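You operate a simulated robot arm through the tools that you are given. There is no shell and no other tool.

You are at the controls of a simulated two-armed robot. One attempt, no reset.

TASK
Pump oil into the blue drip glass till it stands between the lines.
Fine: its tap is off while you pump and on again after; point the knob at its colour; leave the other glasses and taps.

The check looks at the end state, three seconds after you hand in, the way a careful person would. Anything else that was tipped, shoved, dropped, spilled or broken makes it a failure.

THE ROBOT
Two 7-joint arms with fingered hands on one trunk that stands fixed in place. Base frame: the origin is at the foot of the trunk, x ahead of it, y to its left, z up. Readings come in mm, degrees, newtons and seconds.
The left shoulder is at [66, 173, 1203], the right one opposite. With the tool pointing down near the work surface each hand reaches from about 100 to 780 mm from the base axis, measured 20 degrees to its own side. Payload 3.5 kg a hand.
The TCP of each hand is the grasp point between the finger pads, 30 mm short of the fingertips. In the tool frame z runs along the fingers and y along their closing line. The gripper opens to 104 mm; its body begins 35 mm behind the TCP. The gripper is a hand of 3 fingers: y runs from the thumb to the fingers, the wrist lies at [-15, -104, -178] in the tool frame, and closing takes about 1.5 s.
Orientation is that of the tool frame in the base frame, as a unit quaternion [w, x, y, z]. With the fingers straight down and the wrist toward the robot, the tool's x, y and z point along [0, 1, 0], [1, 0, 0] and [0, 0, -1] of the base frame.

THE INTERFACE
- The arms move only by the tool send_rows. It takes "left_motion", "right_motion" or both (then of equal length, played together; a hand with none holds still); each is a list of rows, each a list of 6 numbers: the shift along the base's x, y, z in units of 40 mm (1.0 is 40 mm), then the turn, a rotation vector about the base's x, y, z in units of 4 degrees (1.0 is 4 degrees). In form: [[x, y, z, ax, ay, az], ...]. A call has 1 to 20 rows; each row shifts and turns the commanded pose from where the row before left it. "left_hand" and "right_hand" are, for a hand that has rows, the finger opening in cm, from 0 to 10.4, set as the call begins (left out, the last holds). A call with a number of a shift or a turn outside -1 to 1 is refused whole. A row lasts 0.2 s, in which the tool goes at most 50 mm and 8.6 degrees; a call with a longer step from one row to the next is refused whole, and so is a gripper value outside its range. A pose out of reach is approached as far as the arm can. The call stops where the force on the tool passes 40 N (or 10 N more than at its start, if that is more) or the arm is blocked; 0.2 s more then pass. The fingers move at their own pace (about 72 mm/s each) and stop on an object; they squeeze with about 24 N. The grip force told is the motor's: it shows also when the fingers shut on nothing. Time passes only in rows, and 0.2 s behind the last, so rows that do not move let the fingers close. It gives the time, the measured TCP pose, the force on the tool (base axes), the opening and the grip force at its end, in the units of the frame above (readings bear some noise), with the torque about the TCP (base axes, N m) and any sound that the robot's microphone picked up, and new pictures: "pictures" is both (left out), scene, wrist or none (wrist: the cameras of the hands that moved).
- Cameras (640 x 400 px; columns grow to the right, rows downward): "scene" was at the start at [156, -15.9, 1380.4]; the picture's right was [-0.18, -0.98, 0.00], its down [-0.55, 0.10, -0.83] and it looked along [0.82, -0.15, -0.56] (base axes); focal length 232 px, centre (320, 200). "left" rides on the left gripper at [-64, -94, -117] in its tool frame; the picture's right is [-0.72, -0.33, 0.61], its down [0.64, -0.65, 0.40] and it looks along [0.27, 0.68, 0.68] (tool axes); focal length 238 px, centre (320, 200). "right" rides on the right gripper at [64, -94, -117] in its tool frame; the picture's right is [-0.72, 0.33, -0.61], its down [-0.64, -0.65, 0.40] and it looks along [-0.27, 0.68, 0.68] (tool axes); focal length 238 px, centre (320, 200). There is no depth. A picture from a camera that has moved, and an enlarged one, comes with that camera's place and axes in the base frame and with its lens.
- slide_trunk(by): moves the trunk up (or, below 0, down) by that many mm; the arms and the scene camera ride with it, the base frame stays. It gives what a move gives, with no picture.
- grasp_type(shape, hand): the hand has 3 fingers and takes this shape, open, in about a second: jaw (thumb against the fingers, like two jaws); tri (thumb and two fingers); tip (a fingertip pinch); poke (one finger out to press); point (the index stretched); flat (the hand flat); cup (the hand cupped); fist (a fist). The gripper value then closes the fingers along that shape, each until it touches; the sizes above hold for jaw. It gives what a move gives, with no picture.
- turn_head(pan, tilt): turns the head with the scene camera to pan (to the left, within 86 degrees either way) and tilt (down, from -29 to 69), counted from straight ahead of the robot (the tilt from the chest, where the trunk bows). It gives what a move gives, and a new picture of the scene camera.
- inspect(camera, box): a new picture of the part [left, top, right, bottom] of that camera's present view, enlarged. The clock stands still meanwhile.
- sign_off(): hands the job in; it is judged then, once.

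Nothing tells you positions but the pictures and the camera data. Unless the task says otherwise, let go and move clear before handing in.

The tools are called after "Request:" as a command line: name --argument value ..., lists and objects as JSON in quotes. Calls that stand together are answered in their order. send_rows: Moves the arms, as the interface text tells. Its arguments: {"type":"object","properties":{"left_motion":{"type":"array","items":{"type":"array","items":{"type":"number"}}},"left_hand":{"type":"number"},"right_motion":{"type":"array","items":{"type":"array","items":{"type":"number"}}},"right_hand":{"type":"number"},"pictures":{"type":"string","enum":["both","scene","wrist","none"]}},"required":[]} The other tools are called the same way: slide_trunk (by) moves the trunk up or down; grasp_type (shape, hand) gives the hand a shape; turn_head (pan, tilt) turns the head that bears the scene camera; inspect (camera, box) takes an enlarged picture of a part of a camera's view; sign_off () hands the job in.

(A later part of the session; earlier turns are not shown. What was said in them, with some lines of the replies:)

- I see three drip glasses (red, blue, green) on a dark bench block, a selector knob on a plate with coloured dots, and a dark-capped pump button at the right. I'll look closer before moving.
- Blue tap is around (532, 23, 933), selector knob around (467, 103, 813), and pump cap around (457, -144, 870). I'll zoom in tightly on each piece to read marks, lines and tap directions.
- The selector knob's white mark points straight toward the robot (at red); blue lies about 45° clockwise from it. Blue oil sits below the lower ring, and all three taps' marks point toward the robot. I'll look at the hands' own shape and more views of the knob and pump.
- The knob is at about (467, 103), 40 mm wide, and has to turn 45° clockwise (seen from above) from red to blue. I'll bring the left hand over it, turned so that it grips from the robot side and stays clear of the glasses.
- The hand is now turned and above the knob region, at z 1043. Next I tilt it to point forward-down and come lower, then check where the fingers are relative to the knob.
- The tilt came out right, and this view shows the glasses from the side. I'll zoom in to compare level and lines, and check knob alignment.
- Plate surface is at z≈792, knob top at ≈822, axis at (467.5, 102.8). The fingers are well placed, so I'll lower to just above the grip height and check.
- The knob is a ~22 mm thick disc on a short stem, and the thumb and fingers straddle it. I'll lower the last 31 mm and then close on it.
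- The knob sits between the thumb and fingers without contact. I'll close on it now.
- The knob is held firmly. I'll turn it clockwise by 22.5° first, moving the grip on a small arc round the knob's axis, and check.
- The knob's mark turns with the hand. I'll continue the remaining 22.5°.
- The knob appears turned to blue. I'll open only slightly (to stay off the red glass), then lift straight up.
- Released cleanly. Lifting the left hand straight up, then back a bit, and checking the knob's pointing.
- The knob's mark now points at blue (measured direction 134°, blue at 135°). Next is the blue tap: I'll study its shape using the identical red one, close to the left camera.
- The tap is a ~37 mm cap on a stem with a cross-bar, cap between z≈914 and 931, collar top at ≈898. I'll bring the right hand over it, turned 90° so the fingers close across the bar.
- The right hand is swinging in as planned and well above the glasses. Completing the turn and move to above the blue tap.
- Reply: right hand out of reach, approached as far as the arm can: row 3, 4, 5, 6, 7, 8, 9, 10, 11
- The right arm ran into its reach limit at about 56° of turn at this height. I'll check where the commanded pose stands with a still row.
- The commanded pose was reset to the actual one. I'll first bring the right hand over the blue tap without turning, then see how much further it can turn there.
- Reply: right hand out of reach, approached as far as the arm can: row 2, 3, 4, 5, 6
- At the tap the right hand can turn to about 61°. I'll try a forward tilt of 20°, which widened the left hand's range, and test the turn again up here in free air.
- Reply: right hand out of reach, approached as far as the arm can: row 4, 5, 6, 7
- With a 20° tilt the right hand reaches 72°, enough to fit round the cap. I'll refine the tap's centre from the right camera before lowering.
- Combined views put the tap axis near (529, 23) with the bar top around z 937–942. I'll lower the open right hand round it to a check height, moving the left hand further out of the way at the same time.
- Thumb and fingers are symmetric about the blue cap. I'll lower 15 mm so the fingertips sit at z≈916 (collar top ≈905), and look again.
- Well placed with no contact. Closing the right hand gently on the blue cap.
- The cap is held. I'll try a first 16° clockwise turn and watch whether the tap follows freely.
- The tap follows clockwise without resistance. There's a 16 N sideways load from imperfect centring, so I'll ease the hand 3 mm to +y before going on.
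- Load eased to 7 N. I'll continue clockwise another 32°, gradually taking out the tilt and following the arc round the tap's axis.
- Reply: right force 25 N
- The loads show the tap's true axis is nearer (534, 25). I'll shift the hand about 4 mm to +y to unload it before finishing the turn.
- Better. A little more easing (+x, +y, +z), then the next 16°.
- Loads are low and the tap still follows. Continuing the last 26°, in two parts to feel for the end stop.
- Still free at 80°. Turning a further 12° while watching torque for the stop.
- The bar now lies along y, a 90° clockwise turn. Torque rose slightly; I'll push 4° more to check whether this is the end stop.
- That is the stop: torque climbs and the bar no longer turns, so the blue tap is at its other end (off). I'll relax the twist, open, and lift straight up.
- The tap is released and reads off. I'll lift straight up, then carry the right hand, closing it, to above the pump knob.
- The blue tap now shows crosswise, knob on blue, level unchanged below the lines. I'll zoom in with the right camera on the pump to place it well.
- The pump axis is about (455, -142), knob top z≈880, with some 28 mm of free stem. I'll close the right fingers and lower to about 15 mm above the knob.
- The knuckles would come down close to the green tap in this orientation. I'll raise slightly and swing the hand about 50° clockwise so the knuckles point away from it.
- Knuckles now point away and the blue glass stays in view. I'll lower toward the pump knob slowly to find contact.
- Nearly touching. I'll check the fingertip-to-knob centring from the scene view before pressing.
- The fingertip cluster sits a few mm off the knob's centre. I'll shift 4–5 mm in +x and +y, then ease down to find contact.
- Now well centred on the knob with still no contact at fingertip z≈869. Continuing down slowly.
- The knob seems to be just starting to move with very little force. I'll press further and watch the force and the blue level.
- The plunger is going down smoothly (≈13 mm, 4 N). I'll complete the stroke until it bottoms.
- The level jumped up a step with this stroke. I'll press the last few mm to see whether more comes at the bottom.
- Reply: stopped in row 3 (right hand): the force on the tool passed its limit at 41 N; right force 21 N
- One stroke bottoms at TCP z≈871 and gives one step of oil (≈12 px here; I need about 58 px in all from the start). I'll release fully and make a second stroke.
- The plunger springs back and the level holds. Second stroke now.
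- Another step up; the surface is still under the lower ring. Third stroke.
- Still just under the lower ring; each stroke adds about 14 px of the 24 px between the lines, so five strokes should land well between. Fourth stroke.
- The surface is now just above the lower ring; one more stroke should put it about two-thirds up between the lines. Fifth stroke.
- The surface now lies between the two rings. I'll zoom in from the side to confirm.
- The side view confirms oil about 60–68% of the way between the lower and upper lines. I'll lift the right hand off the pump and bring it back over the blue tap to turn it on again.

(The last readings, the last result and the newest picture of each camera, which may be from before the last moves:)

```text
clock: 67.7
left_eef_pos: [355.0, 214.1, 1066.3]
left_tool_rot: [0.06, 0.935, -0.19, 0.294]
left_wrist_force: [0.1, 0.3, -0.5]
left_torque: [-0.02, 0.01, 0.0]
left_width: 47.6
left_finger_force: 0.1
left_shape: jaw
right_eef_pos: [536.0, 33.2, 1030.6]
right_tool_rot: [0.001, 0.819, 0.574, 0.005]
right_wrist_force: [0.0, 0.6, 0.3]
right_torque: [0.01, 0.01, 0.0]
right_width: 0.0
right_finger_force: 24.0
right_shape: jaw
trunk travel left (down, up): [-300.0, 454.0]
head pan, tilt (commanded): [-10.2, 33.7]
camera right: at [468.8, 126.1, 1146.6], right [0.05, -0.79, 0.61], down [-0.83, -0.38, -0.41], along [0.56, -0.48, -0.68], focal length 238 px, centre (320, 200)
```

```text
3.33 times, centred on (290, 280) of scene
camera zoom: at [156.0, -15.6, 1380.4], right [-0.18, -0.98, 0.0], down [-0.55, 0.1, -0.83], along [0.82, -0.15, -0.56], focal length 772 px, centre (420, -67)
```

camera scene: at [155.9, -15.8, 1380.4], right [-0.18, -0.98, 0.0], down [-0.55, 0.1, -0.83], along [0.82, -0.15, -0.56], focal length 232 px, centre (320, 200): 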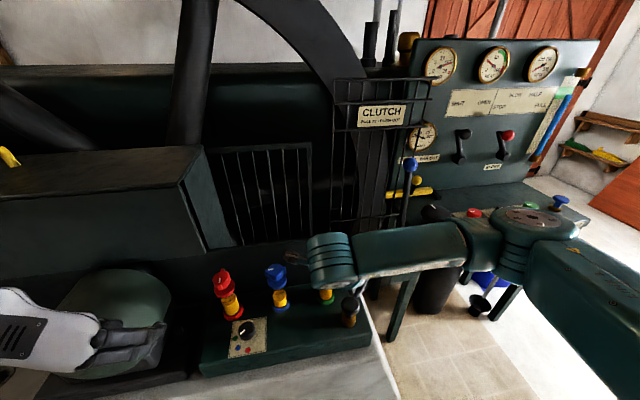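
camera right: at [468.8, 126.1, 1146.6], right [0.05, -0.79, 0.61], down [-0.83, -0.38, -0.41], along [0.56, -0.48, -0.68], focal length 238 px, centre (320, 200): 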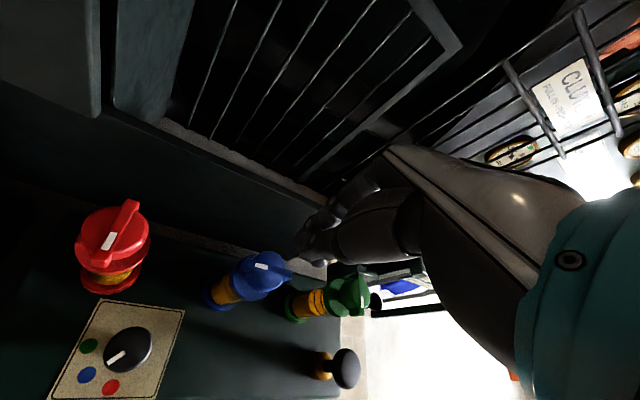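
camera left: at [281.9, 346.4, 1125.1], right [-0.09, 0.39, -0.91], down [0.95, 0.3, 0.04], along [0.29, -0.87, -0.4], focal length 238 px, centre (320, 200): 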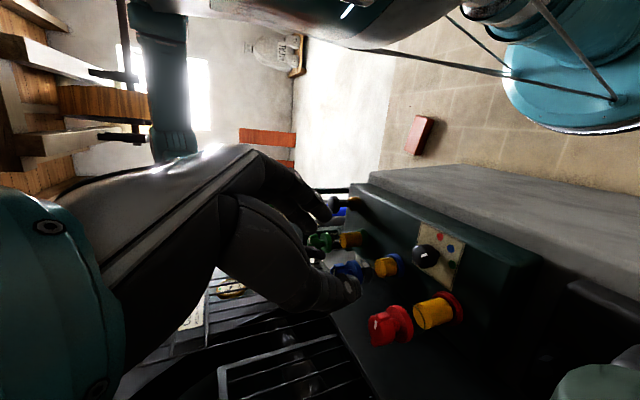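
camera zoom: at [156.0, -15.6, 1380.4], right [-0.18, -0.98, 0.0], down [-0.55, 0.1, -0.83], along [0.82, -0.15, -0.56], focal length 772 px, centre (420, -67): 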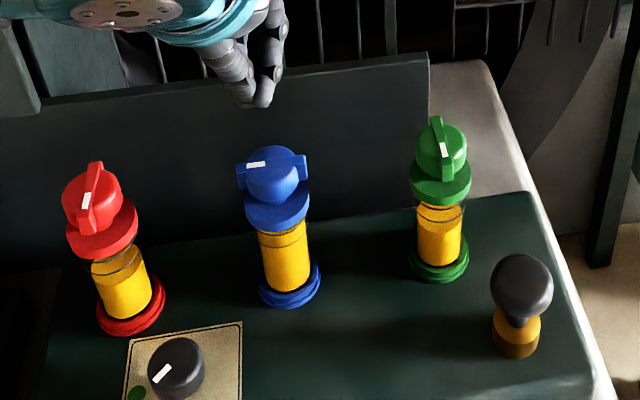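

Positioned above the blue tap. I'll open the hand first, then lower to the same grip height as before.

Request:
send_rows --right_motion '[[0, 0, 0, 0, 0, 0], [0, 0, 0, 0, 0, 0], [0, 0, 0, 0, 0, 0], [0, 0, 0, 0, 0, 0], [0, 0, -0.35, 0, 0, 0], [0, 0, -0.35, 0, 0, 0], [0, 0, -0.35, 0, 0, 0], [0, 0, -0.35, 0, 0, 0], [0, 0, -0.35, 0, 0, 0], [0, 0, -0.33, 0, 0, 0]]' --right_hand 5.8 --pictures "none"

Request:
inspect --camera "right" --box '[140, 160, 420, 340]'

Request:
inspect --camera "scene" --box '[230, 220, 350, 320]'

```text
clock: 69.9
left_eef_pos: [354.8, 213.4, 1065.5]
left_tool_rot: [0.058, 0.935, -0.19, 0.295]
left_wrist_force: [0.7, -0.6, 0.3]
left_torque: [-0.01, 0.03, -0.04]
left_width: 47.4
left_finger_force: 0.1
left_shape: jaw
right_eef_pos: [536.3, 36.1, 947.5]
right_tool_rot: [0.001, 0.82, 0.573, 0.005]
right_wrist_force: [-0.2, 0.9, 0.9]
right_torque: [-0.02, -0.04, 0.04]
right_width: 58.1
right_finger_force: 0.0
right_shape: jaw
trunk travel left (down, up): [-300.0, 454.0]
head pan, tilt (commanded): [-10.2, 33.7]
```

```text
2.22 times, centred on (280, 250) of right
camera zoom: at [467.7, 127.8, 1064.0], right [0.05, -0.79, 0.61], down [-0.83, -0.38, -0.41], along [0.56, -0.48, -0.67], focal length 530 px, centre (409, 89)
```

zoom: 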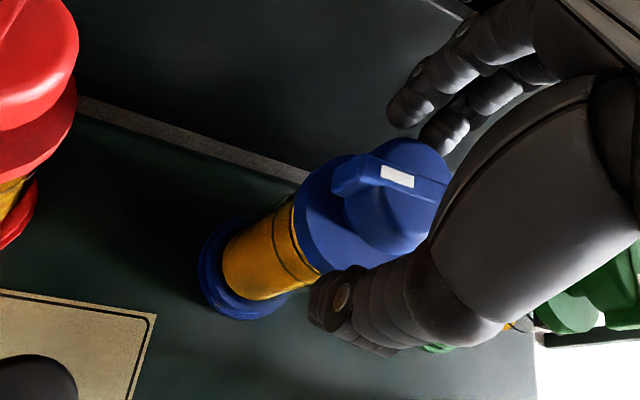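

```text
4.00 times, centred on (290, 270) of scene
camera zoom: at [156.0, -15.9, 1380.4], right [-0.18, -0.98, 0.0], down [-0.55, 0.1, -0.83], along [0.82, -0.15, -0.56], focal length 926 px, centre (440, -80)
```

zoom: 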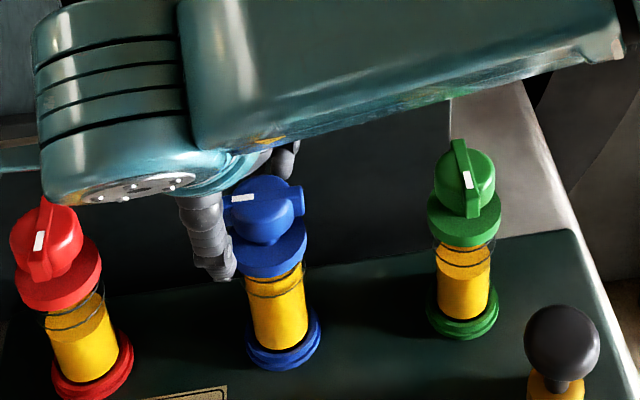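

The hand straddles the cap just as before. Closing on it.

Request:
send_rows --right_motion '[[0, 0, 0, 0, 0, 0], [0, 0, 0, 0, 0, 0], [0, 0, 0, 0, 0, 0], [0, 0, 0, 0, 0, 0], [0, 0, 0, 0, 0, 0], [0, 0, 0, 0, 0, 0]]' --right_hand 2.0 --pictures "none"

Request:
inspect --camera "right" --box '[140, 160, 420, 340]'

```text
clock: 71.3
left_eef_pos: [355.6, 213.7, 1067.0]
left_tool_rot: [0.059, 0.935, -0.19, 0.294]
left_wrist_force: [-0.7, -0.2, 0.9]
left_torque: [-0.01, 0.01, 0.04]
left_width: 47.7
left_finger_force: 0.0
left_shape: jaw
right_eef_pos: [535.6, 36.2, 947.7]
right_tool_rot: [0.0, 0.82, 0.573, 0.005]
right_wrist_force: [8.6, 0.7, 0.8]
right_torque: [-0.02, -0.33, 0.09]
right_width: 27.5
right_finger_force: 23.6
right_shape: jaw
trunk travel left (down, up): [-300.0, 454.0]
head pan, tilt (commanded): [-10.2, 33.7]
```

```text
2.22 times, centred on (280, 250) of right
camera zoom: at [468.5, 127.8, 1064.0], right [0.05, -0.79, 0.61], down [-0.83, -0.38, -0.41], along [0.56, -0.49, -0.68], focal length 530 px, centre (409, 89)
```

zoom: 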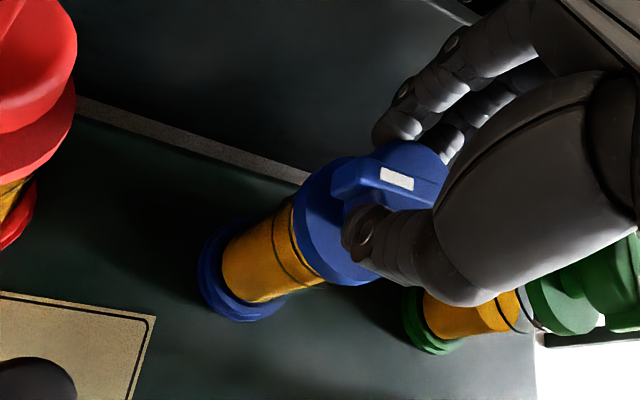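

The cap is gripped. I'll ease the centring and turn counter-clockwise 32°, following the arc back and bringing the tilt in again.

Request:
send_rows --right_motion '[[0.06, 0.02, 0, 0, 0, 0], [-0.0175, 0.0025, 0, 0, 0, 1], [-0.0175, 0.0025, 0, 0, 0, 1], [-0.0175, 0.0025, 0, 0, 0, 1], [-0.0175, 0.0025, 0, 0, 0, 1], [-0.0194, 0.0063, -0.0017, -0.312, -0.022, 1], [-0.0194, 0.0063, -0.0017, -0.312, -0.022, 1], [-0.0194, 0.0063, -0.0017, -0.312, -0.022, 1], [-0.0194, 0.0063, -0.0017, -0.312, -0.022, 1]]' --pictures "none"

Request:
inspect --camera "right" --box '[140, 160, 420, 340]'

```text
clock: 73.3
left_eef_pos: [354.7, 214.1, 1066.7]
left_tool_rot: [0.059, 0.935, -0.192, 0.294]
left_wrist_force: [0.2, 0.7, -0.3]
left_torque: [-0.04, 0.0, -0.06]
left_width: 47.7
left_finger_force: 0.1
left_shape: jaw
right_eef_pos: [533.1, 35.4, 947.6]
right_tool_rot: [0.033, 0.629, 0.776, -0.022]
right_wrist_force: [-3.0, -3.5, 1.9]
right_torque: [-0.08, 0.1, -0.09]
right_width: 26.8
right_finger_force: 24.3
right_shape: jaw
trunk travel left (down, up): [-300.0, 454.0]
head pan, tilt (commanded): [-10.2, 33.7]
```

```text
2.22 times, centred on (280, 250) of right
camera zoom: at [424.2, 88.4, 1057.6], right [0.45, -0.59, 0.67], down [-0.5, -0.79, -0.36], along [0.74, -0.17, -0.65], focal length 530 px, centre (409, 89)
```

zoom: 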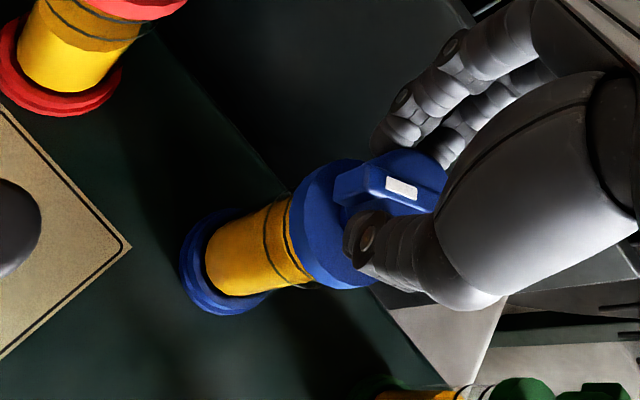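

Loads are small and the tap turned with the hand. Continuing another 32°.

Request:
send_rows --right_motion '[[-0.0225, 0, -0.0017, -0.294, -0.107, 1], [-0.0225, 0, -0.0017, -0.294, -0.107, 1], [-0.0225, 0, -0.0017, -0.294, -0.107, 1], [-0.0225, 0, -0.0017, -0.294, -0.107, 1], [-0.0244, -0.0075, -0.0017, -0.253, -0.184, 1], [-0.0244, -0.0075, -0.0017, -0.253, -0.184, 1], [-0.0244, -0.0075, -0.0017, -0.253, -0.184, 1], [-0.0244, -0.0075, -0.0017, -0.253, -0.184, 1]]' --pictures "none"

Request:
inspect --camera "right" --box '[140, 160, 420, 340]'

```text
clock: 75.1
left_eef_pos: [354.5, 215.4, 1066.3]
left_tool_rot: [0.06, 0.935, -0.191, 0.294]
left_wrist_force: [0.0, 0.8, 0.4]
left_torque: [-0.02, 0.01, 0.01]
left_width: 47.6
left_finger_force: 0.0
left_shape: jaw
right_eef_pos: [524.2, 39.1, 945.9]
right_tool_rot: [0.117, 0.385, 0.914, -0.044]
right_wrist_force: [-5.1, 11.3, 0.5]
right_torque: [0.29, 0.17, 0.11]
right_width: 23.1
right_finger_force: 24.0
right_shape: jaw
trunk travel left (down, up): [-300.0, 454.0]
head pan, tilt (commanded): [-10.2, 33.7]
```

```text
2.22 times, centred on (280, 250) of right
camera zoom: at [391.3, 38.4, 1042.4], right [0.61, -0.17, 0.78], down [0.04, -0.97, -0.24], along [0.79, 0.18, -0.58], focal length 530 px, centre (409, 89)
```

zoom: 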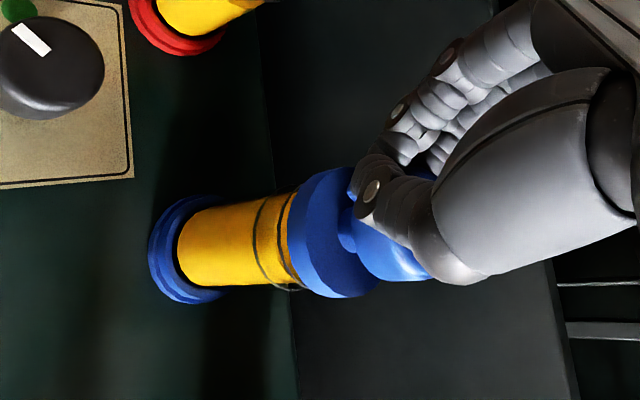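

The grip has slid toward the front of the cap. I'll look more closely before doing anything else.

Request:
inspect --camera "right" --box '[260, 200, 360, 290]'

Request:
inspect --camera "scene" --box '[240, 240, 320, 310]'

Request:
inspect --camera "left" --box '[320, 230, 430, 300]'

```text
4.44 times, centred on (310, 245) of right
camera zoom: at [391.3, 38.4, 1042.4], right [0.61, -0.17, 0.78], down [0.04, -0.97, -0.24], along [0.79, 0.18, -0.58], focal length 1059 px, centre (364, 0)
```

zoom: 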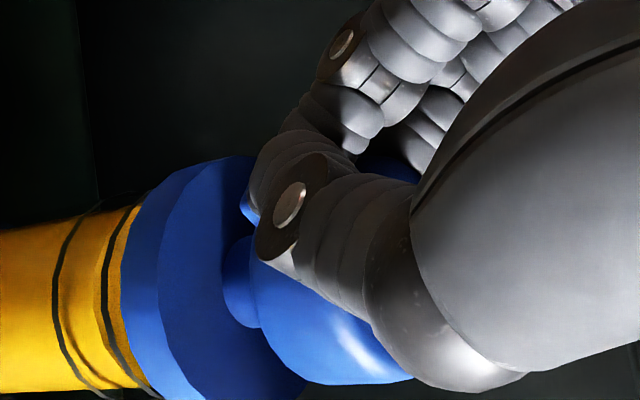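

```text
5.71 times, centred on (280, 275) of scene
camera zoom: at [155.2, -14.8, 1380.5], right [-0.18, -0.98, 0.0], down [-0.55, 0.1, -0.83], along [0.82, -0.15, -0.55], focal length 1323 px, centre (549, -229)
```

zoom: 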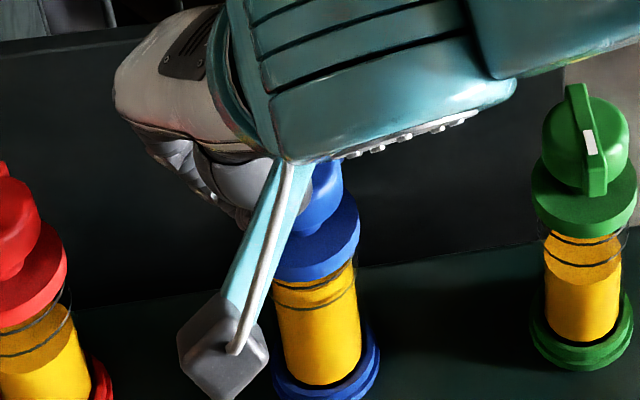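

```text
5.71 times, centred on (375, 265) of left
camera zoom: at [281.5, 347.3, 1124.8], right [-0.09, 0.39, -0.91], down [0.95, 0.31, 0.04], along [0.29, -0.87, -0.4], focal length 1362 px, centre (6, -171)
```

zoom: 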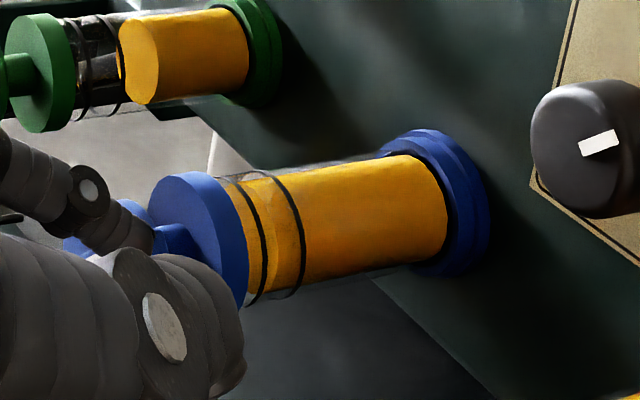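

The hand slipped to holding the bar's mark end. I'll open, lift straight up and look at the tap's angle before regripping.

Request:
send_rows --right_motion '[[0, 0, 0, 0, 0, 0], [0, 0, 0, 0, 0, 0], [0, 0, 0, 0, 0, 0], [0, 0, 0, 0, 0, 0]]' --right_hand 6.2 --pictures "none"

Request:
inspect --camera "right" --box '[200, 170, 400, 300]'

```text
clock: 76.1
left_eef_pos: [356.7, 214.8, 1066.0]
left_tool_rot: [0.059, 0.935, -0.19, 0.295]
left_wrist_force: [-0.3, -0.9, -0.3]
left_torque: [0.0, 0.04, -0.02]
left_width: 47.8
left_finger_force: 0.1
left_shape: jaw
right_eef_pos: [526.2, 35.0, 946.4]
right_tool_rot: [0.12, 0.388, 0.913, -0.046]
right_wrist_force: [-0.7, 1.2, 0.3]
right_torque: [0.03, 0.01, -0.01]
right_width: 61.5
right_finger_force: 0.1
right_shape: jaw
trunk travel left (down, up): [-300.0, 454.0]
head pan, tilt (commanded): [-10.2, 33.7]
```

```text
3.08 times, centred on (300, 235) of right
camera zoom: at [393.5, 36.2, 1041.6], right [0.61, -0.17, 0.78], down [0.03, -0.97, -0.23], along [0.79, 0.17, -0.58], focal length 733 px, centre (382, 92)
```

zoom: 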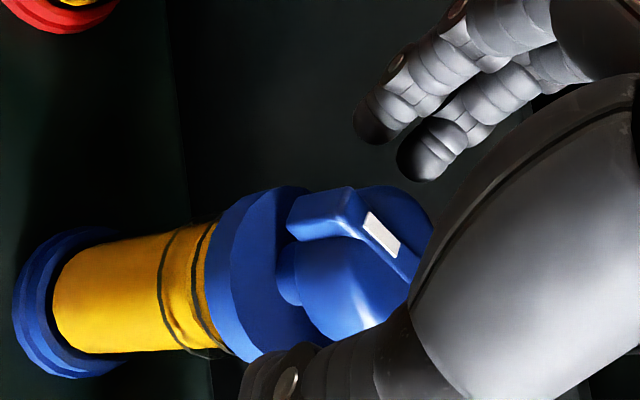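

The tap stands at about 125° (mark end); it needs 55° more counter-clockwise to point back at the robot. I'll raise the open hand, turn it back to about 17°, and recentre the two fingers on the cap for a firmer grip.

Request:
send_rows --right_motion '[[0, 0, 0.4, 0, 0, 0], [0, 0, 0.5, 0, 0, 0], [0.029, -0.0186, 0, 0, 0, -0.964], [0.029, -0.0186, 0, 0, 0, -0.964], [0.029, -0.0186, 0, 0, 0, -0.964], [0.029, -0.0186, 0, 0, 0, -0.964], [0.029, -0.0186, 0, 0, 0, -0.964], [0.029, -0.0186, 0, 0, 0, -0.964], [0.029, -0.0186, 0, 0, 0, -0.964]]' --pictures "none"

Request:
inspect --camera "right" --box '[200, 170, 400, 300]'

Request:
inspect --camera "scene" --box '[230, 220, 350, 320]'

```text
clock: 78.1
left_eef_pos: [355.9, 212.8, 1065.7]
left_tool_rot: [0.059, 0.935, -0.19, 0.294]
left_wrist_force: [0.2, 0.6, -0.2]
left_torque: [0.04, -0.01, 0.0]
left_width: 47.6
left_finger_force: 0.1
left_shape: jaw
right_eef_pos: [533.5, 30.4, 982.1]
right_tool_rot: [0.104, 0.591, 0.796, -0.072]
right_wrist_force: [0.6, 0.7, 0.4]
right_torque: [0.0, 0.01, -0.03]
right_width: 61.6
right_finger_force: 0.1
right_shape: jaw
trunk travel left (down, up): [-300.0, 454.0]
head pan, tilt (commanded): [-10.2, 33.7]
```

```text
3.08 times, centred on (300, 235) of right
camera zoom: at [416.4, 91.1, 1078.3], right [0.46, -0.42, 0.78], down [-0.41, -0.88, -0.23], along [0.78, -0.21, -0.58], focal length 733 px, centre (382, 92)
```

zoom: 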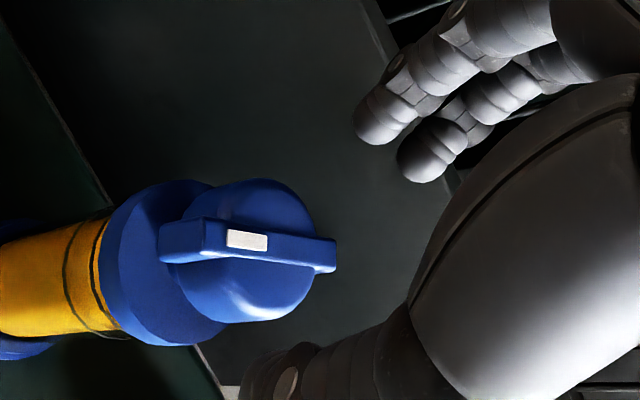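

```text
4.00 times, centred on (290, 270) of scene
camera zoom: at [156.0, -15.8, 1380.4], right [-0.18, -0.98, 0.0], down [-0.55, 0.1, -0.83], along [0.82, -0.15, -0.56], focal length 926 px, centre (440, -80)
```

zoom: 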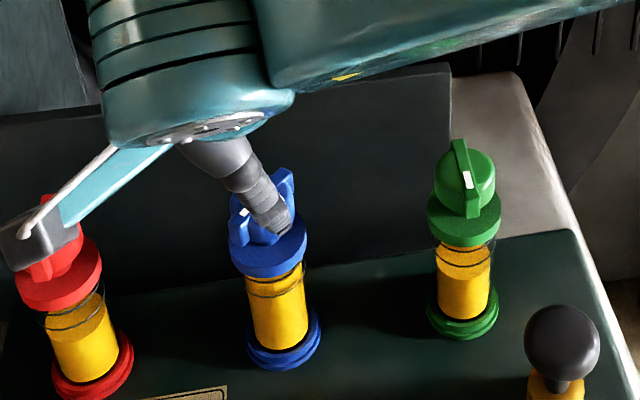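

The bar is actually near 143°, so only about 37° remain. I'll turn the hand to 35° (close to square on the bar), recentre, and lower to the cap.

Request:
send_rows --right_motion '[[-0.01, 0, 0, 0, 0, 0.9], [-0.01, 0, 0, 0, 0, 0.9], [-0.01, 0, 0, 0, 0, 0.9], [-0.01, 0, 0, 0, 0, 0.9], [-0.01, 0, 0, 0, 0, 0.9], [0, 0, -0.2, 0, 0, 0], [0, 0, -0.3, 0, 0, 0], [0, 0, -0.375, 0, 0, 0]]' --pictures "none"

Request:
inspect --camera "right" --box '[200, 170, 400, 300]'

Request:
inspect --camera "scene" --box '[230, 220, 350, 320]'

```text
clock: 79.9
left_eef_pos: [355.6, 213.8, 1066.7]
left_tool_rot: [0.06, 0.935, -0.19, 0.293]
left_wrist_force: [-1.0, -0.9, -0.7]
left_torque: [-0.01, -0.01, 0.01]
left_width: 47.6
left_finger_force: 0.1
left_shape: jaw
right_eef_pos: [533.5, 29.7, 948.2]
right_tool_rot: [0.115, 0.458, 0.88, -0.056]
right_wrist_force: [0.5, -0.4, -0.2]
right_torque: [0.03, -0.04, -0.02]
right_width: 61.6
right_finger_force: 0.0
right_shape: jaw
trunk travel left (down, up): [-300.0, 454.0]
head pan, tilt (commanded): [-10.2, 33.7]
```

```text
3.08 times, centred on (300, 235) of right
camera zoom: at [402.4, 51.2, 1044.5], right [0.57, -0.26, 0.78], down [-0.12, -0.96, -0.23], along [0.81, 0.04, -0.58], focal length 733 px, centre (382, 92)
```

zoom: 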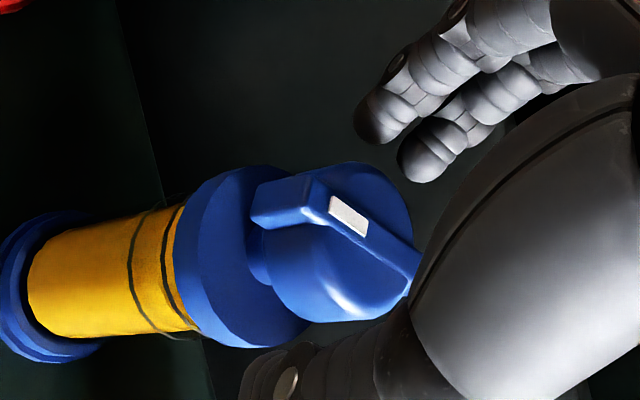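

```text
4.00 times, centred on (290, 270) of scene
camera zoom: at [156.1, -16.0, 1380.3], right [-0.18, -0.98, 0.0], down [-0.55, 0.1, -0.83], along [0.82, -0.15, -0.56], focal length 926 px, centre (440, -80)
```

zoom: 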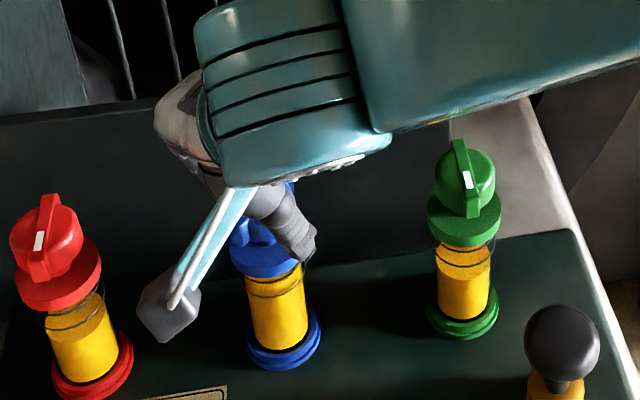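

The hand is now centred on the cap and nearly square to the bar. Closing the grip.

Request:
send_rows --right_motion '[[0, 0, 0, 0, 0, 0], [0, 0, 0, 0, 0, 0], [0, 0, 0, 0, 0, 0], [0, 0, 0, 0, 0, 0], [0, 0, 0, 0, 0, 0], [0, 0, 0, 0, 0, 0]]' --right_hand 2.0 --pictures "none"

Request:
inspect --camera "right" --box '[200, 170, 400, 300]'

```text
clock: 81.3
left_eef_pos: [354.2, 214.6, 1067.1]
left_tool_rot: [0.06, 0.935, -0.191, 0.294]
left_wrist_force: [0.6, 0.3, 0.2]
left_torque: [-0.01, 0.0, -0.03]
left_width: 47.5
left_finger_force: 0.0
left_shape: jaw
right_eef_pos: [532.8, 31.4, 949.1]
right_tool_rot: [0.115, 0.458, 0.88, -0.054]
right_wrist_force: [2.2, 1.8, 0.7]
right_torque: [0.07, -0.05, 0.01]
right_width: 28.2
right_finger_force: 24.0
right_shape: jaw
trunk travel left (down, up): [-300.0, 454.0]
head pan, tilt (commanded): [-10.2, 33.7]
```

```text
3.08 times, centred on (300, 235) of right
camera zoom: at [402.3, 51.6, 1044.8], right [0.57, -0.26, 0.78], down [-0.12, -0.96, -0.23], along [0.81, 0.04, -0.58], focal length 733 px, centre (382, 92)
```

zoom: 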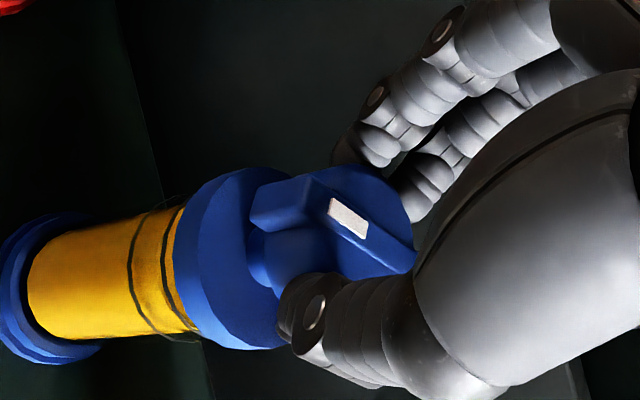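

Balanced grip with almost no side load. Turning counter-clockwise 16° first and checking that the tap follows.

Request:
send_rows --right_motion '[[-0.0106, -0.0044, 0, -0.146, -0.136, 1], [-0.0106, -0.0044, 0, -0.146, -0.136, 1], [-0.0106, -0.0044, 0, -0.146, -0.136, 1], [-0.0106, -0.0044, 0, -0.146, -0.136, 1]]' --pictures "none"

Request:
inspect --camera "right" --box '[200, 170, 400, 300]'

```text
clock: 82.3
left_eef_pos: [356.3, 214.3, 1066.2]
left_tool_rot: [0.06, 0.935, -0.19, 0.294]
left_wrist_force: [0.0, 0.2, 0.3]
left_torque: [-0.03, 0.01, -0.03]
left_width: 47.7
left_finger_force: 0.2
left_shape: jaw
right_eef_pos: [530.2, 29.4, 948.7]
right_tool_rot: [0.147, 0.33, 0.931, -0.048]
right_wrist_force: [0.2, 1.1, 6.7]
right_torque: [0.05, -0.03, 0.02]
right_width: 28.2
right_finger_force: 23.9
right_shape: jaw
trunk travel left (down, up): [-300.0, 454.0]
head pan, tilt (commanded): [-10.2, 33.7]
```

```text
3.08 times, centred on (300, 235) of right
camera zoom: at [395.2, 16.9, 1038.7], right [0.59, -0.06, 0.81], down [0.16, -0.97, -0.19], along [0.79, 0.25, -0.56], focal length 733 px, centre (382, 92)
```

zoom: 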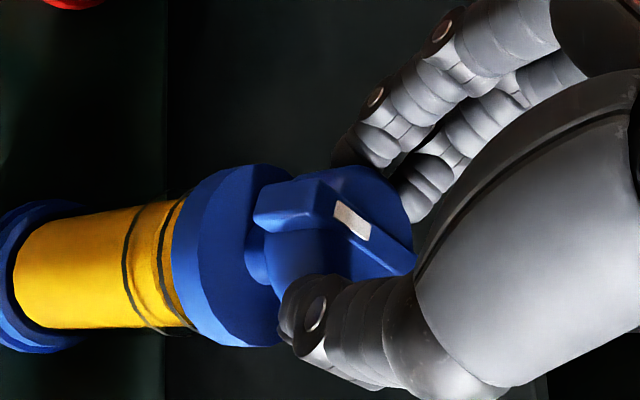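

The tap follows cleanly. Continuing the remaining ~21°, adding a little tilt for reach.

Request:
send_rows --right_motion '[[-0.0135, -0.0055, 0.006, -0.146, -0.263, 1], [-0.0135, -0.0055, 0.006, -0.146, -0.263, 1], [-0.0135, -0.0055, 0.006, -0.146, -0.263, 1], [-0.0135, -0.0055, 0.006, -0.146, -0.263, 1], [-0.0135, -0.0055, 0.006, -0.146, -0.263, 1]]' --pictures "none"

Request:
inspect --camera "right" --box '[200, 170, 400, 300]'

Request:
inspect --camera "scene" --box '[230, 220, 350, 320]'

```text
clock: 83.5
left_eef_pos: [356.4, 213.9, 1066.5]
left_tool_rot: [0.06, 0.935, -0.19, 0.294]
left_wrist_force: [-0.7, 0.8, 0.1]
left_torque: [0.01, -0.01, 0.02]
left_width: 47.5
left_finger_force: 0.0
left_shape: jaw
right_eef_pos: [528.5, 27.6, 948.7]
right_tool_rot: [0.204, 0.162, 0.965, -0.031]
right_wrist_force: [-1.2, -5.0, 0.9]
right_torque: [-0.07, 0.13, -0.08]
right_width: 27.7
right_finger_force: 23.8
right_shape: jaw
trunk travel left (down, up): [-300.0, 454.0]
head pan, tilt (commanded): [-10.2, 33.7]
```

```text
3.08 times, centred on (300, 235) of right
camera zoom: at [396.9, -26.7, 1027.9], right [0.49, 0.17, 0.85], down [0.5, -0.86, -0.12], along [0.71, 0.48, -0.51], focal length 733 px, centre (382, 92)
```

zoom: 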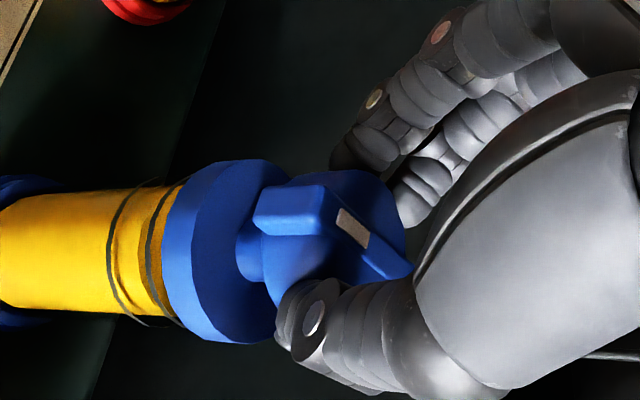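

```text
4.00 times, centred on (290, 270) of scene
camera zoom: at [155.6, -16.6, 1380.4], right [-0.18, -0.98, 0.0], down [-0.55, 0.1, -0.83], along [0.82, -0.15, -0.56], focal length 926 px, centre (440, -80)
```

zoom: 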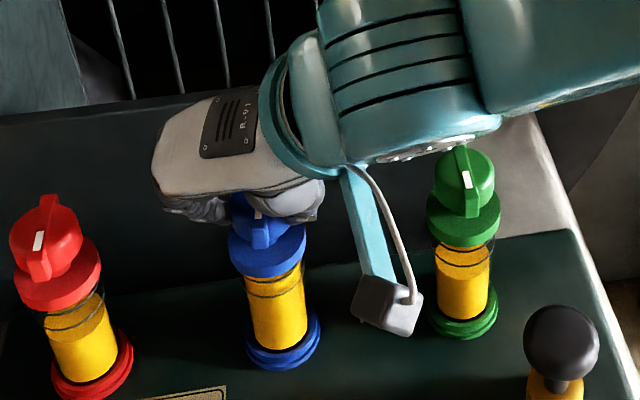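

The bar is nearly back in line with its neighbours. I'll turn a few degrees more to bring it firmly to its stop.

Request:
send_rows --right_motion '[[-0.008, -0.008, 0, -0.08, -0.34, 1], [-0.008, -0.008, 0, -0.07, -0.34, 1], [0, 0, 0, 0, 0, 0]]' --pictures "none"

Request:
inspect --camera "right" --box '[200, 170, 400, 300]'

Request:
inspect --camera "scene" --box '[230, 240, 320, 310]'

```text
clock: 84.3
left_eef_pos: [355.4, 214.6, 1065.7]
left_tool_rot: [0.058, 0.935, -0.19, 0.295]
left_wrist_force: [0.2, -0.1, -0.4]
left_torque: [0.03, 0.01, -0.01]
left_width: 47.5
left_finger_force: 0.2
left_shape: jaw
right_eef_pos: [527.3, 28.0, 948.9]
right_tool_rot: [0.228, 0.093, 0.969, -0.018]
right_wrist_force: [-1.3, -7.7, -2.0]
right_torque: [-0.26, 0.17, -0.18]
right_width: 27.4
right_finger_force: 23.8
right_shape: jaw
trunk travel left (down, up): [-300.0, 454.0]
head pan, tilt (commanded): [-10.2, 33.7]
```

```text
3.08 times, centred on (300, 235) of right
camera zoom: at [401.6, -44.6, 1023.2], right [0.42, 0.24, 0.87], down [0.62, -0.78, -0.08], along [0.66, 0.57, -0.48], focal length 733 px, centre (382, 92)
```

zoom: 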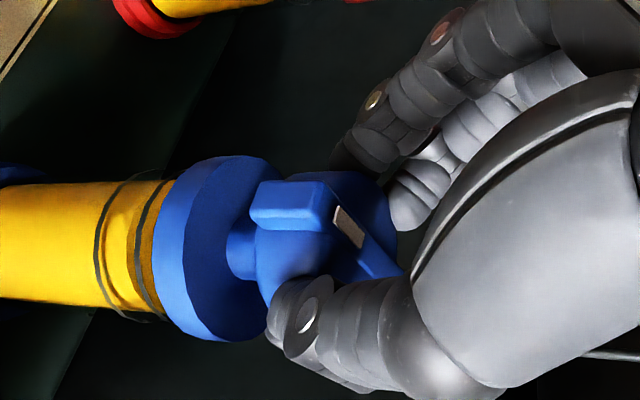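

```text
5.71 times, centred on (275, 275) of scene
camera zoom: at [156.0, -16.9, 1380.3], right [-0.18, -0.98, 0.0], down [-0.55, 0.1, -0.83], along [0.82, -0.15, -0.56], focal length 1323 px, centre (577, -229)
```

zoom: 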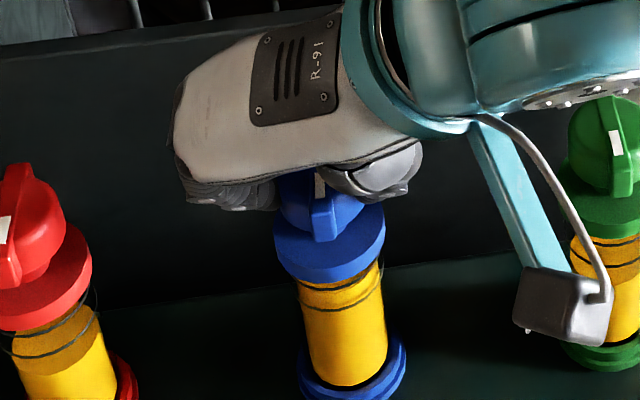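

Torque is building as at a stop. One more small 4° nudge to confirm.

Request:
send_rows --right_motion '[[-0.005, -0.008, 0, -0.05, -0.34, 1], [0, 0, 0, 0, 0, 0]]' --pictures "none"

Request:
inspect --camera "scene" --box '[230, 240, 320, 310]'

```text
clock: 84.9
left_eef_pos: [354.8, 212.9, 1068.0]
left_tool_rot: [0.06, 0.934, -0.191, 0.295]
left_wrist_force: [0.0, 0.9, -0.2]
left_torque: [0.0, 0.03, 0.01]
left_width: 47.7
left_finger_force: 0.0
left_shape: jaw
right_eef_pos: [527.2, 26.7, 949.6]
right_tool_rot: [0.241, 0.059, 0.969, -0.01]
right_wrist_force: [-2.0, -10.2, 1.2]
right_torque: [-0.35, 0.17, -0.3]
right_width: 27.7
right_finger_force: 23.7
right_shape: jaw
trunk travel left (down, up): [-300.0, 454.0]
head pan, tilt (commanded): [-10.2, 33.7]
```

```text
5.71 times, centred on (275, 275) of scene
camera zoom: at [155.6, -17.2, 1380.4], right [-0.18, -0.98, 0.0], down [-0.55, 0.1, -0.83], along [0.82, -0.15, -0.56], focal length 1323 px, centre (577, -229)
```

zoom: 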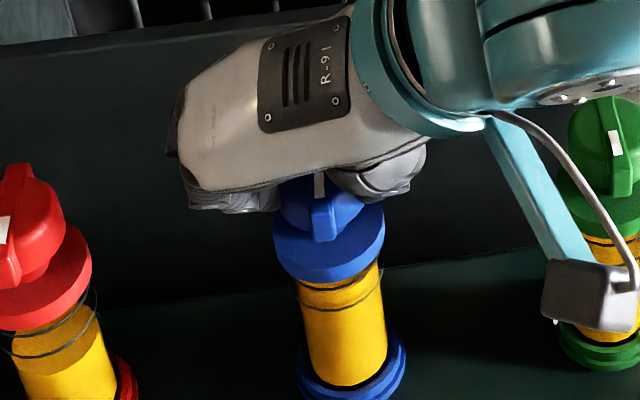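

The bar no longer moves and torque rises: it's at the on-stop. I'll relax the twist, open and lift straight off.

Request:
send_rows --right_motion '[[0.005, 0.01, 0, 0.05, 0.34, -1], [0, 0, 0, 0, 0, 0]]' --pictures "none"

Request:
send_rows --right_motion '[[0, 0, 0, 0, 0, 0], [0, 0, 0, 0, 0, 0], [0, 0, 0, 0, 0, 0], [0, 0, 0, 0, 0, 0], [0, 0, 0, 0, 0, 0]]' --right_hand 6.4 --pictures "none"

Request:
inspect --camera "right" --box '[200, 170, 400, 300]'

Request:
inspect --camera "scene" --box '[230, 240, 320, 310]'

```text
clock: 85.5
left_eef_pos: [355.4, 213.6, 1066.4]
left_tool_rot: [0.059, 0.935, -0.19, 0.294]
left_wrist_force: [0.3, -0.4, -0.8]
left_torque: [-0.01, 0.03, -0.02]
left_width: 47.6
left_finger_force: 0.1
left_shape: jaw
right_eef_pos: [527.4, 28.0, 948.4]
right_tool_rot: [0.23, 0.094, 0.969, -0.017]
right_wrist_force: [-1.3, -7.9, 1.3]
right_torque: [-0.24, 0.06, -0.13]
right_width: 27.4
right_finger_force: 23.6
right_shape: jaw
trunk travel left (down, up): [-300.0, 454.0]
head pan, tilt (commanded): [-10.2, 33.7]
```

```text
clock: 86.7
left_eef_pos: [354.6, 214.3, 1065.4]
left_tool_rot: [0.06, 0.935, -0.19, 0.294]
left_wrist_force: [0.3, 0.8, 0.0]
left_torque: [-0.01, 0.02, -0.01]
left_width: 47.6
left_finger_force: 0.0
left_shape: jaw
right_eef_pos: [526.8, 28.6, 948.1]
right_tool_rot: [0.229, 0.094, 0.969, -0.017]
right_wrist_force: [-0.8, 0.4, -0.1]
right_torque: [0.0, -0.03, 0.02]
right_width: 63.7
right_finger_force: 0.0
right_shape: jaw
trunk travel left (down, up): [-300.0, 454.0]
head pan, tilt (commanded): [-10.2, 33.7]
```

```text
3.08 times, centred on (300, 235) of right
camera zoom: at [401.3, -42.9, 1022.9], right [0.42, 0.24, 0.87], down [0.62, -0.78, -0.08], along [0.66, 0.57, -0.48], focal length 733 px, centre (382, 92)
```

zoom: 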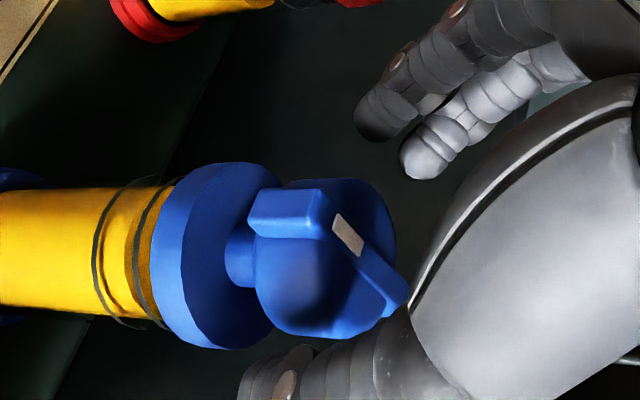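

```text
5.71 times, centred on (275, 275) of scene
camera zoom: at [156.0, -15.8, 1380.4], right [-0.18, -0.98, 0.0], down [-0.55, 0.1, -0.83], along [0.82, -0.15, -0.56], focal length 1323 px, centre (577, -229)
```

zoom: 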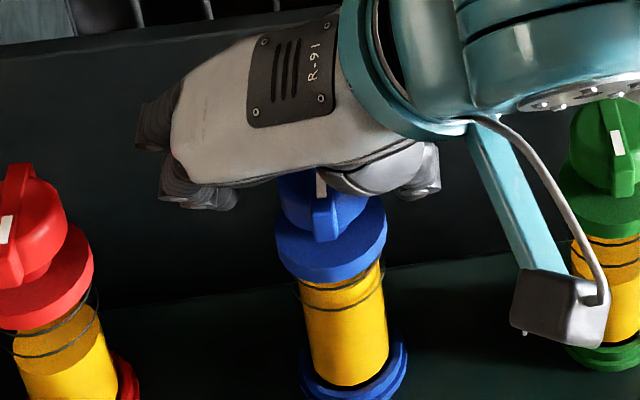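

Released without touching. Lifting straight up to look at the tap.

Request:
send_rows --right_motion '[[0, 0, 0.3, 0, 0, 0], [0, 0, 0.5, 0, 0, 0], [0, 0, 0.6, 0, 0, 0], [0, 0, 0.6, 0, 0, 0], [0, -0.3, 0.7, 0, 0, 0], [0, -0.5, 0.6, 0, 0, -0.5], [-0.2, -0.8, 0.4, 0, 0, -0.8], [-0.2, -0.8, 0.4, 0, 0, -0.8], [-0.2, -0.8, 0.4, 0, 0, -0.8], [-0.2, -0.8, 0.3, 0, 0, -0.8], [-0.2, -0.8, 0, 0, 0, -0.8]]' --pictures "scene"

Request:
inspect --camera "scene" --box '[200, 240, 380, 360]'

Request:
inspect --camera "scene" --box '[262, 255, 302, 315]'

```text
clock: 89.1
left_eef_pos: [355.3, 212.9, 1066.7]
left_tool_rot: [0.058, 0.935, -0.191, 0.294]
left_wrist_force: [0.7, -0.6, 0.1]
left_torque: [0.03, 0.0, -0.02]
left_width: 47.6
left_finger_force: 0.1
left_shape: jaw
right_eef_pos: [488.2, -166.3, 1138.7]
right_tool_rot: [0.224, 0.244, 0.942, -0.052]
right_wrist_force: [0.0, -0.5, -0.2]
right_torque: [0.02, 0.0, 0.02]
right_width: 63.7
right_finger_force: 0.1
right_shape: jaw
trunk travel left (down, up): [-300.0, 454.0]
head pan, tilt (commanded): [-10.2, 33.7]
camera scene: at [155.8, -16.8, 1380.4], right [-0.18, -0.98, 0.0], down [-0.55, 0.1, -0.83], along [0.82, -0.15, -0.56], focal length 232 px, centre (320, 200)
```

scene: 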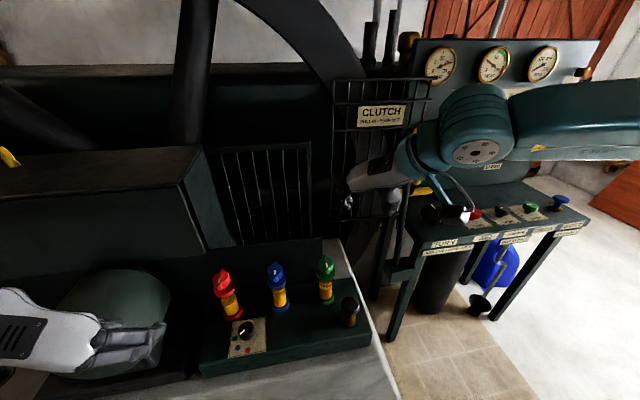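

```text
3.33 times, centred on (290, 300) of scene
camera zoom: at [155.8, -16.8, 1380.4], right [-0.18, -0.98, 0.0], down [-0.55, 0.1, -0.83], along [0.82, -0.15, -0.56], focal length 772 px, centre (420, -133)
```

zoom: 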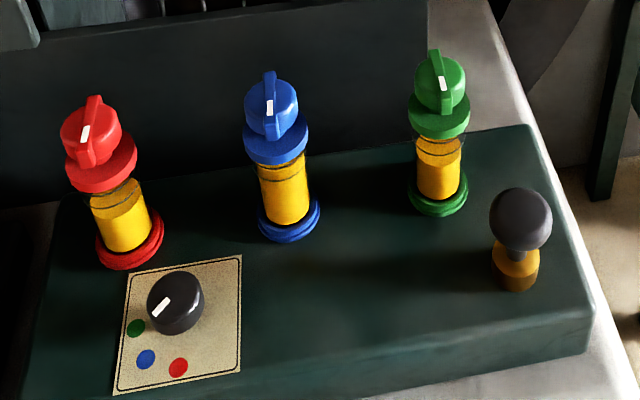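

```text
6.67 times, centred on (282, 285) of scene
camera zoom: at [155.8, -16.8, 1380.4], right [-0.18, -0.98, 0.0], down [-0.55, 0.1, -0.83], along [0.82, -0.15, -0.56], focal length 1543 px, centre (573, -367)
```

zoom: 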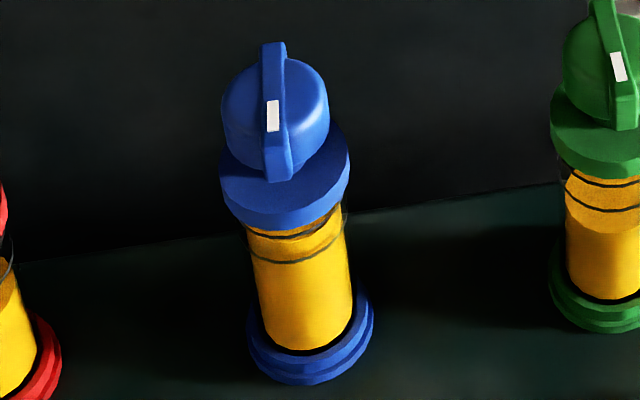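

The blue tap looks exactly as at the start (on), the knob points at blue, and the rest is undisturbed. Checking the level closely again.

Request:
inspect --camera "scene" --box '[274, 286, 290, 298]'

Request:
inspect --camera "left" --box '[340, 245, 390, 295]'

Request:
inspect --camera "scene" --box '[225, 315, 275, 360]'

```text
16.00 times, centred on (282, 292) of scene
camera zoom: at [155.8, -16.8, 1380.4], right [-0.18, -0.98, 0.0], down [-0.55, 0.1, -0.83], along [0.82, -0.15, -0.56], focal length 3704 px, centre (928, -1272)
```

zoom: 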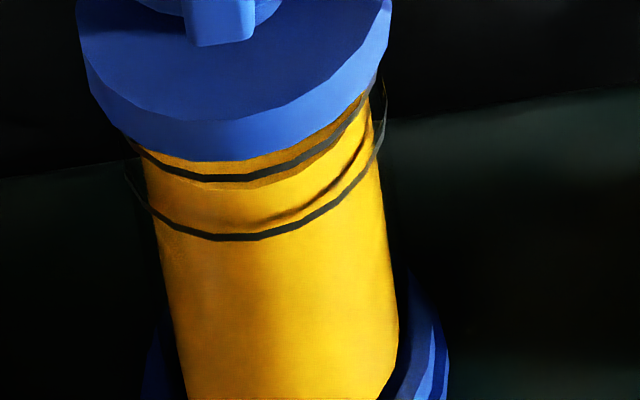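

```text
8.00 times, centred on (365, 270) of left
camera zoom: at [282.0, 345.6, 1125.2], right [-0.09, 0.39, -0.91], down [0.95, 0.31, 0.04], along [0.29, -0.87, -0.4], focal length 1907 px, centre (-40, -360)
```

zoom: 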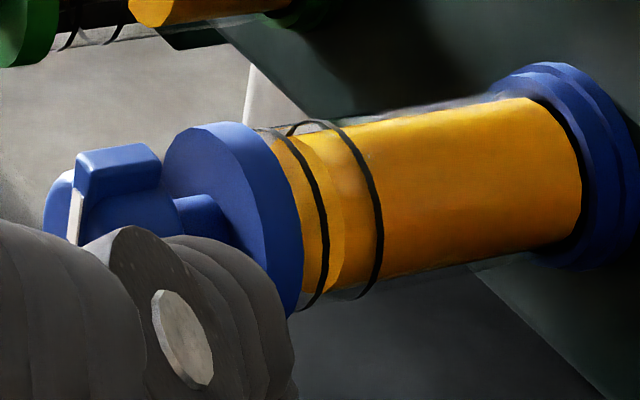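

```text
8.89 times, centred on (250, 338) of scene
camera zoom: at [155.8, -16.8, 1380.4], right [-0.18, -0.98, 0.0], down [-0.55, 0.1, -0.83], along [0.82, -0.15, -0.56], focal length 2058 px, centre (942, -1022)
```

zoom: 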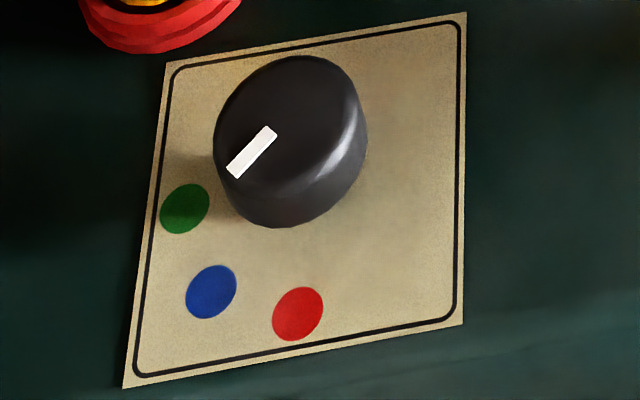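

Oil stands about two-thirds of the way between the lines and is holding, tap on, knob on blue. I'll raise the left hand further clear and take a last look.

Request:
send_rows --left_motion '[[0, 0.1, 0.4, 0, 0, 0], [0, 0.1, 0.5, 0, 0, 0], [0, 0.1, 0.5, 0, 0, 0], [0, 0.1, 0.5, 0, 0, 0], [0, 0, 0.5, 0, 0, 0], [0, 0, 0, 0, 0, 0]]' --pictures "scene"

Request:
inspect --camera "scene" --box '[274, 286, 290, 298]'

Request:
inspect --camera "scene" --box '[190, 240, 390, 380]'

```text
clock: 90.5
left_eef_pos: [356.3, 231.9, 1162.1]
left_tool_rot: [0.059, 0.935, -0.19, 0.295]
left_wrist_force: [-1.1, 0.4, 0.4]
left_torque: [-0.01, -0.01, 0.03]
left_width: 47.6
left_finger_force: 0.0
left_shape: jaw
right_eef_pos: [488.1, -164.9, 1139.1]
right_tool_rot: [0.223, 0.245, 0.942, -0.052]
right_wrist_force: [0.1, -0.6, 0.5]
right_torque: [0.04, 0.03, -0.01]
right_width: 63.6
right_finger_force: 0.1
right_shape: jaw
trunk travel left (down, up): [-300.0, 454.0]
head pan, tilt (commanded): [-10.2, 33.7]
camera scene: at [155.9, -15.8, 1380.4], right [-0.18, -0.98, 0.0], down [-0.55, 0.1, -0.83], along [0.82, -0.15, -0.56], focal length 232 px, centre (320, 200)
```

scene: 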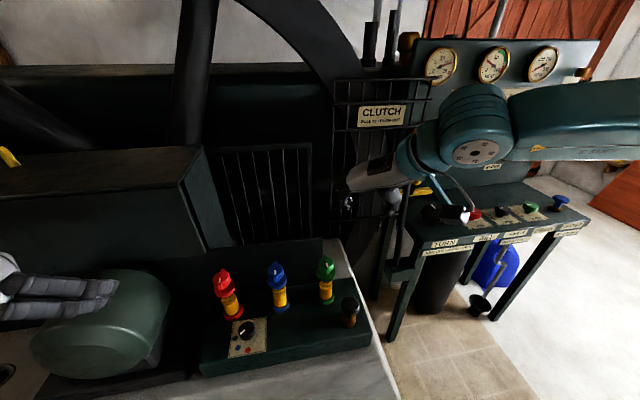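

```text
16.00 times, centred on (282, 292) of scene
camera zoom: at [155.9, -15.8, 1380.4], right [-0.18, -0.98, 0.0], down [-0.55, 0.1, -0.83], along [0.82, -0.15, -0.56], focal length 3704 px, centre (928, -1272)
```

zoom: 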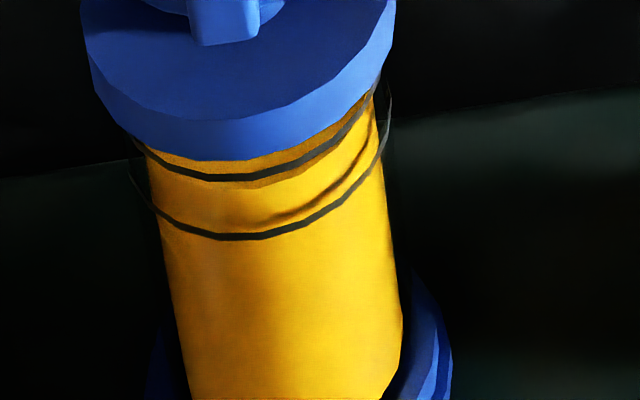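

```text
2.86 times, centred on (290, 310) of scene
camera zoom: at [155.9, -15.8, 1380.4], right [-0.18, -0.98, 0.0], down [-0.55, 0.1, -0.83], along [0.82, -0.15, -0.56], focal length 661 px, centre (406, -114)
```

zoom: 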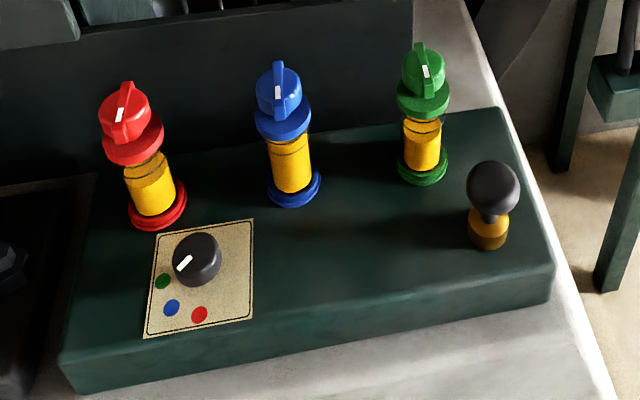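

The blue glass now holds oil between its two lines and its tap is back on. The selector knob points at blue, the red and green glasses and taps are unchanged, and both hands are clear, so I'm handing in.

Request:
sign_off

```text
The job is handed in.
```

The blue drip glass is filled to about two-thirds of the way between its two lines, and the job is handed in. I haven't seen the result of the check.

- **Selector knob:** I turned it from red to blue, and it now points at the blue dot.
- **Blue tap:** I turned it clockwise to its stop before pumping, then back to its original position afterwards. Nothing on the glass marks which end is "off". I took it that all three taps were on at the start.
- **Pumping:** It took five full strokes. The level showed no visible drop in the few seconds after I turned the tap back on.
- **Slip while reopening:** On the first try at reopening the tap my grip slid off the cap. I let go, regripped and finished the turn, and nothing else was touched.

The red and green glasses and their taps look just as they did at the start. Both hands were clear and empty when I handed in.
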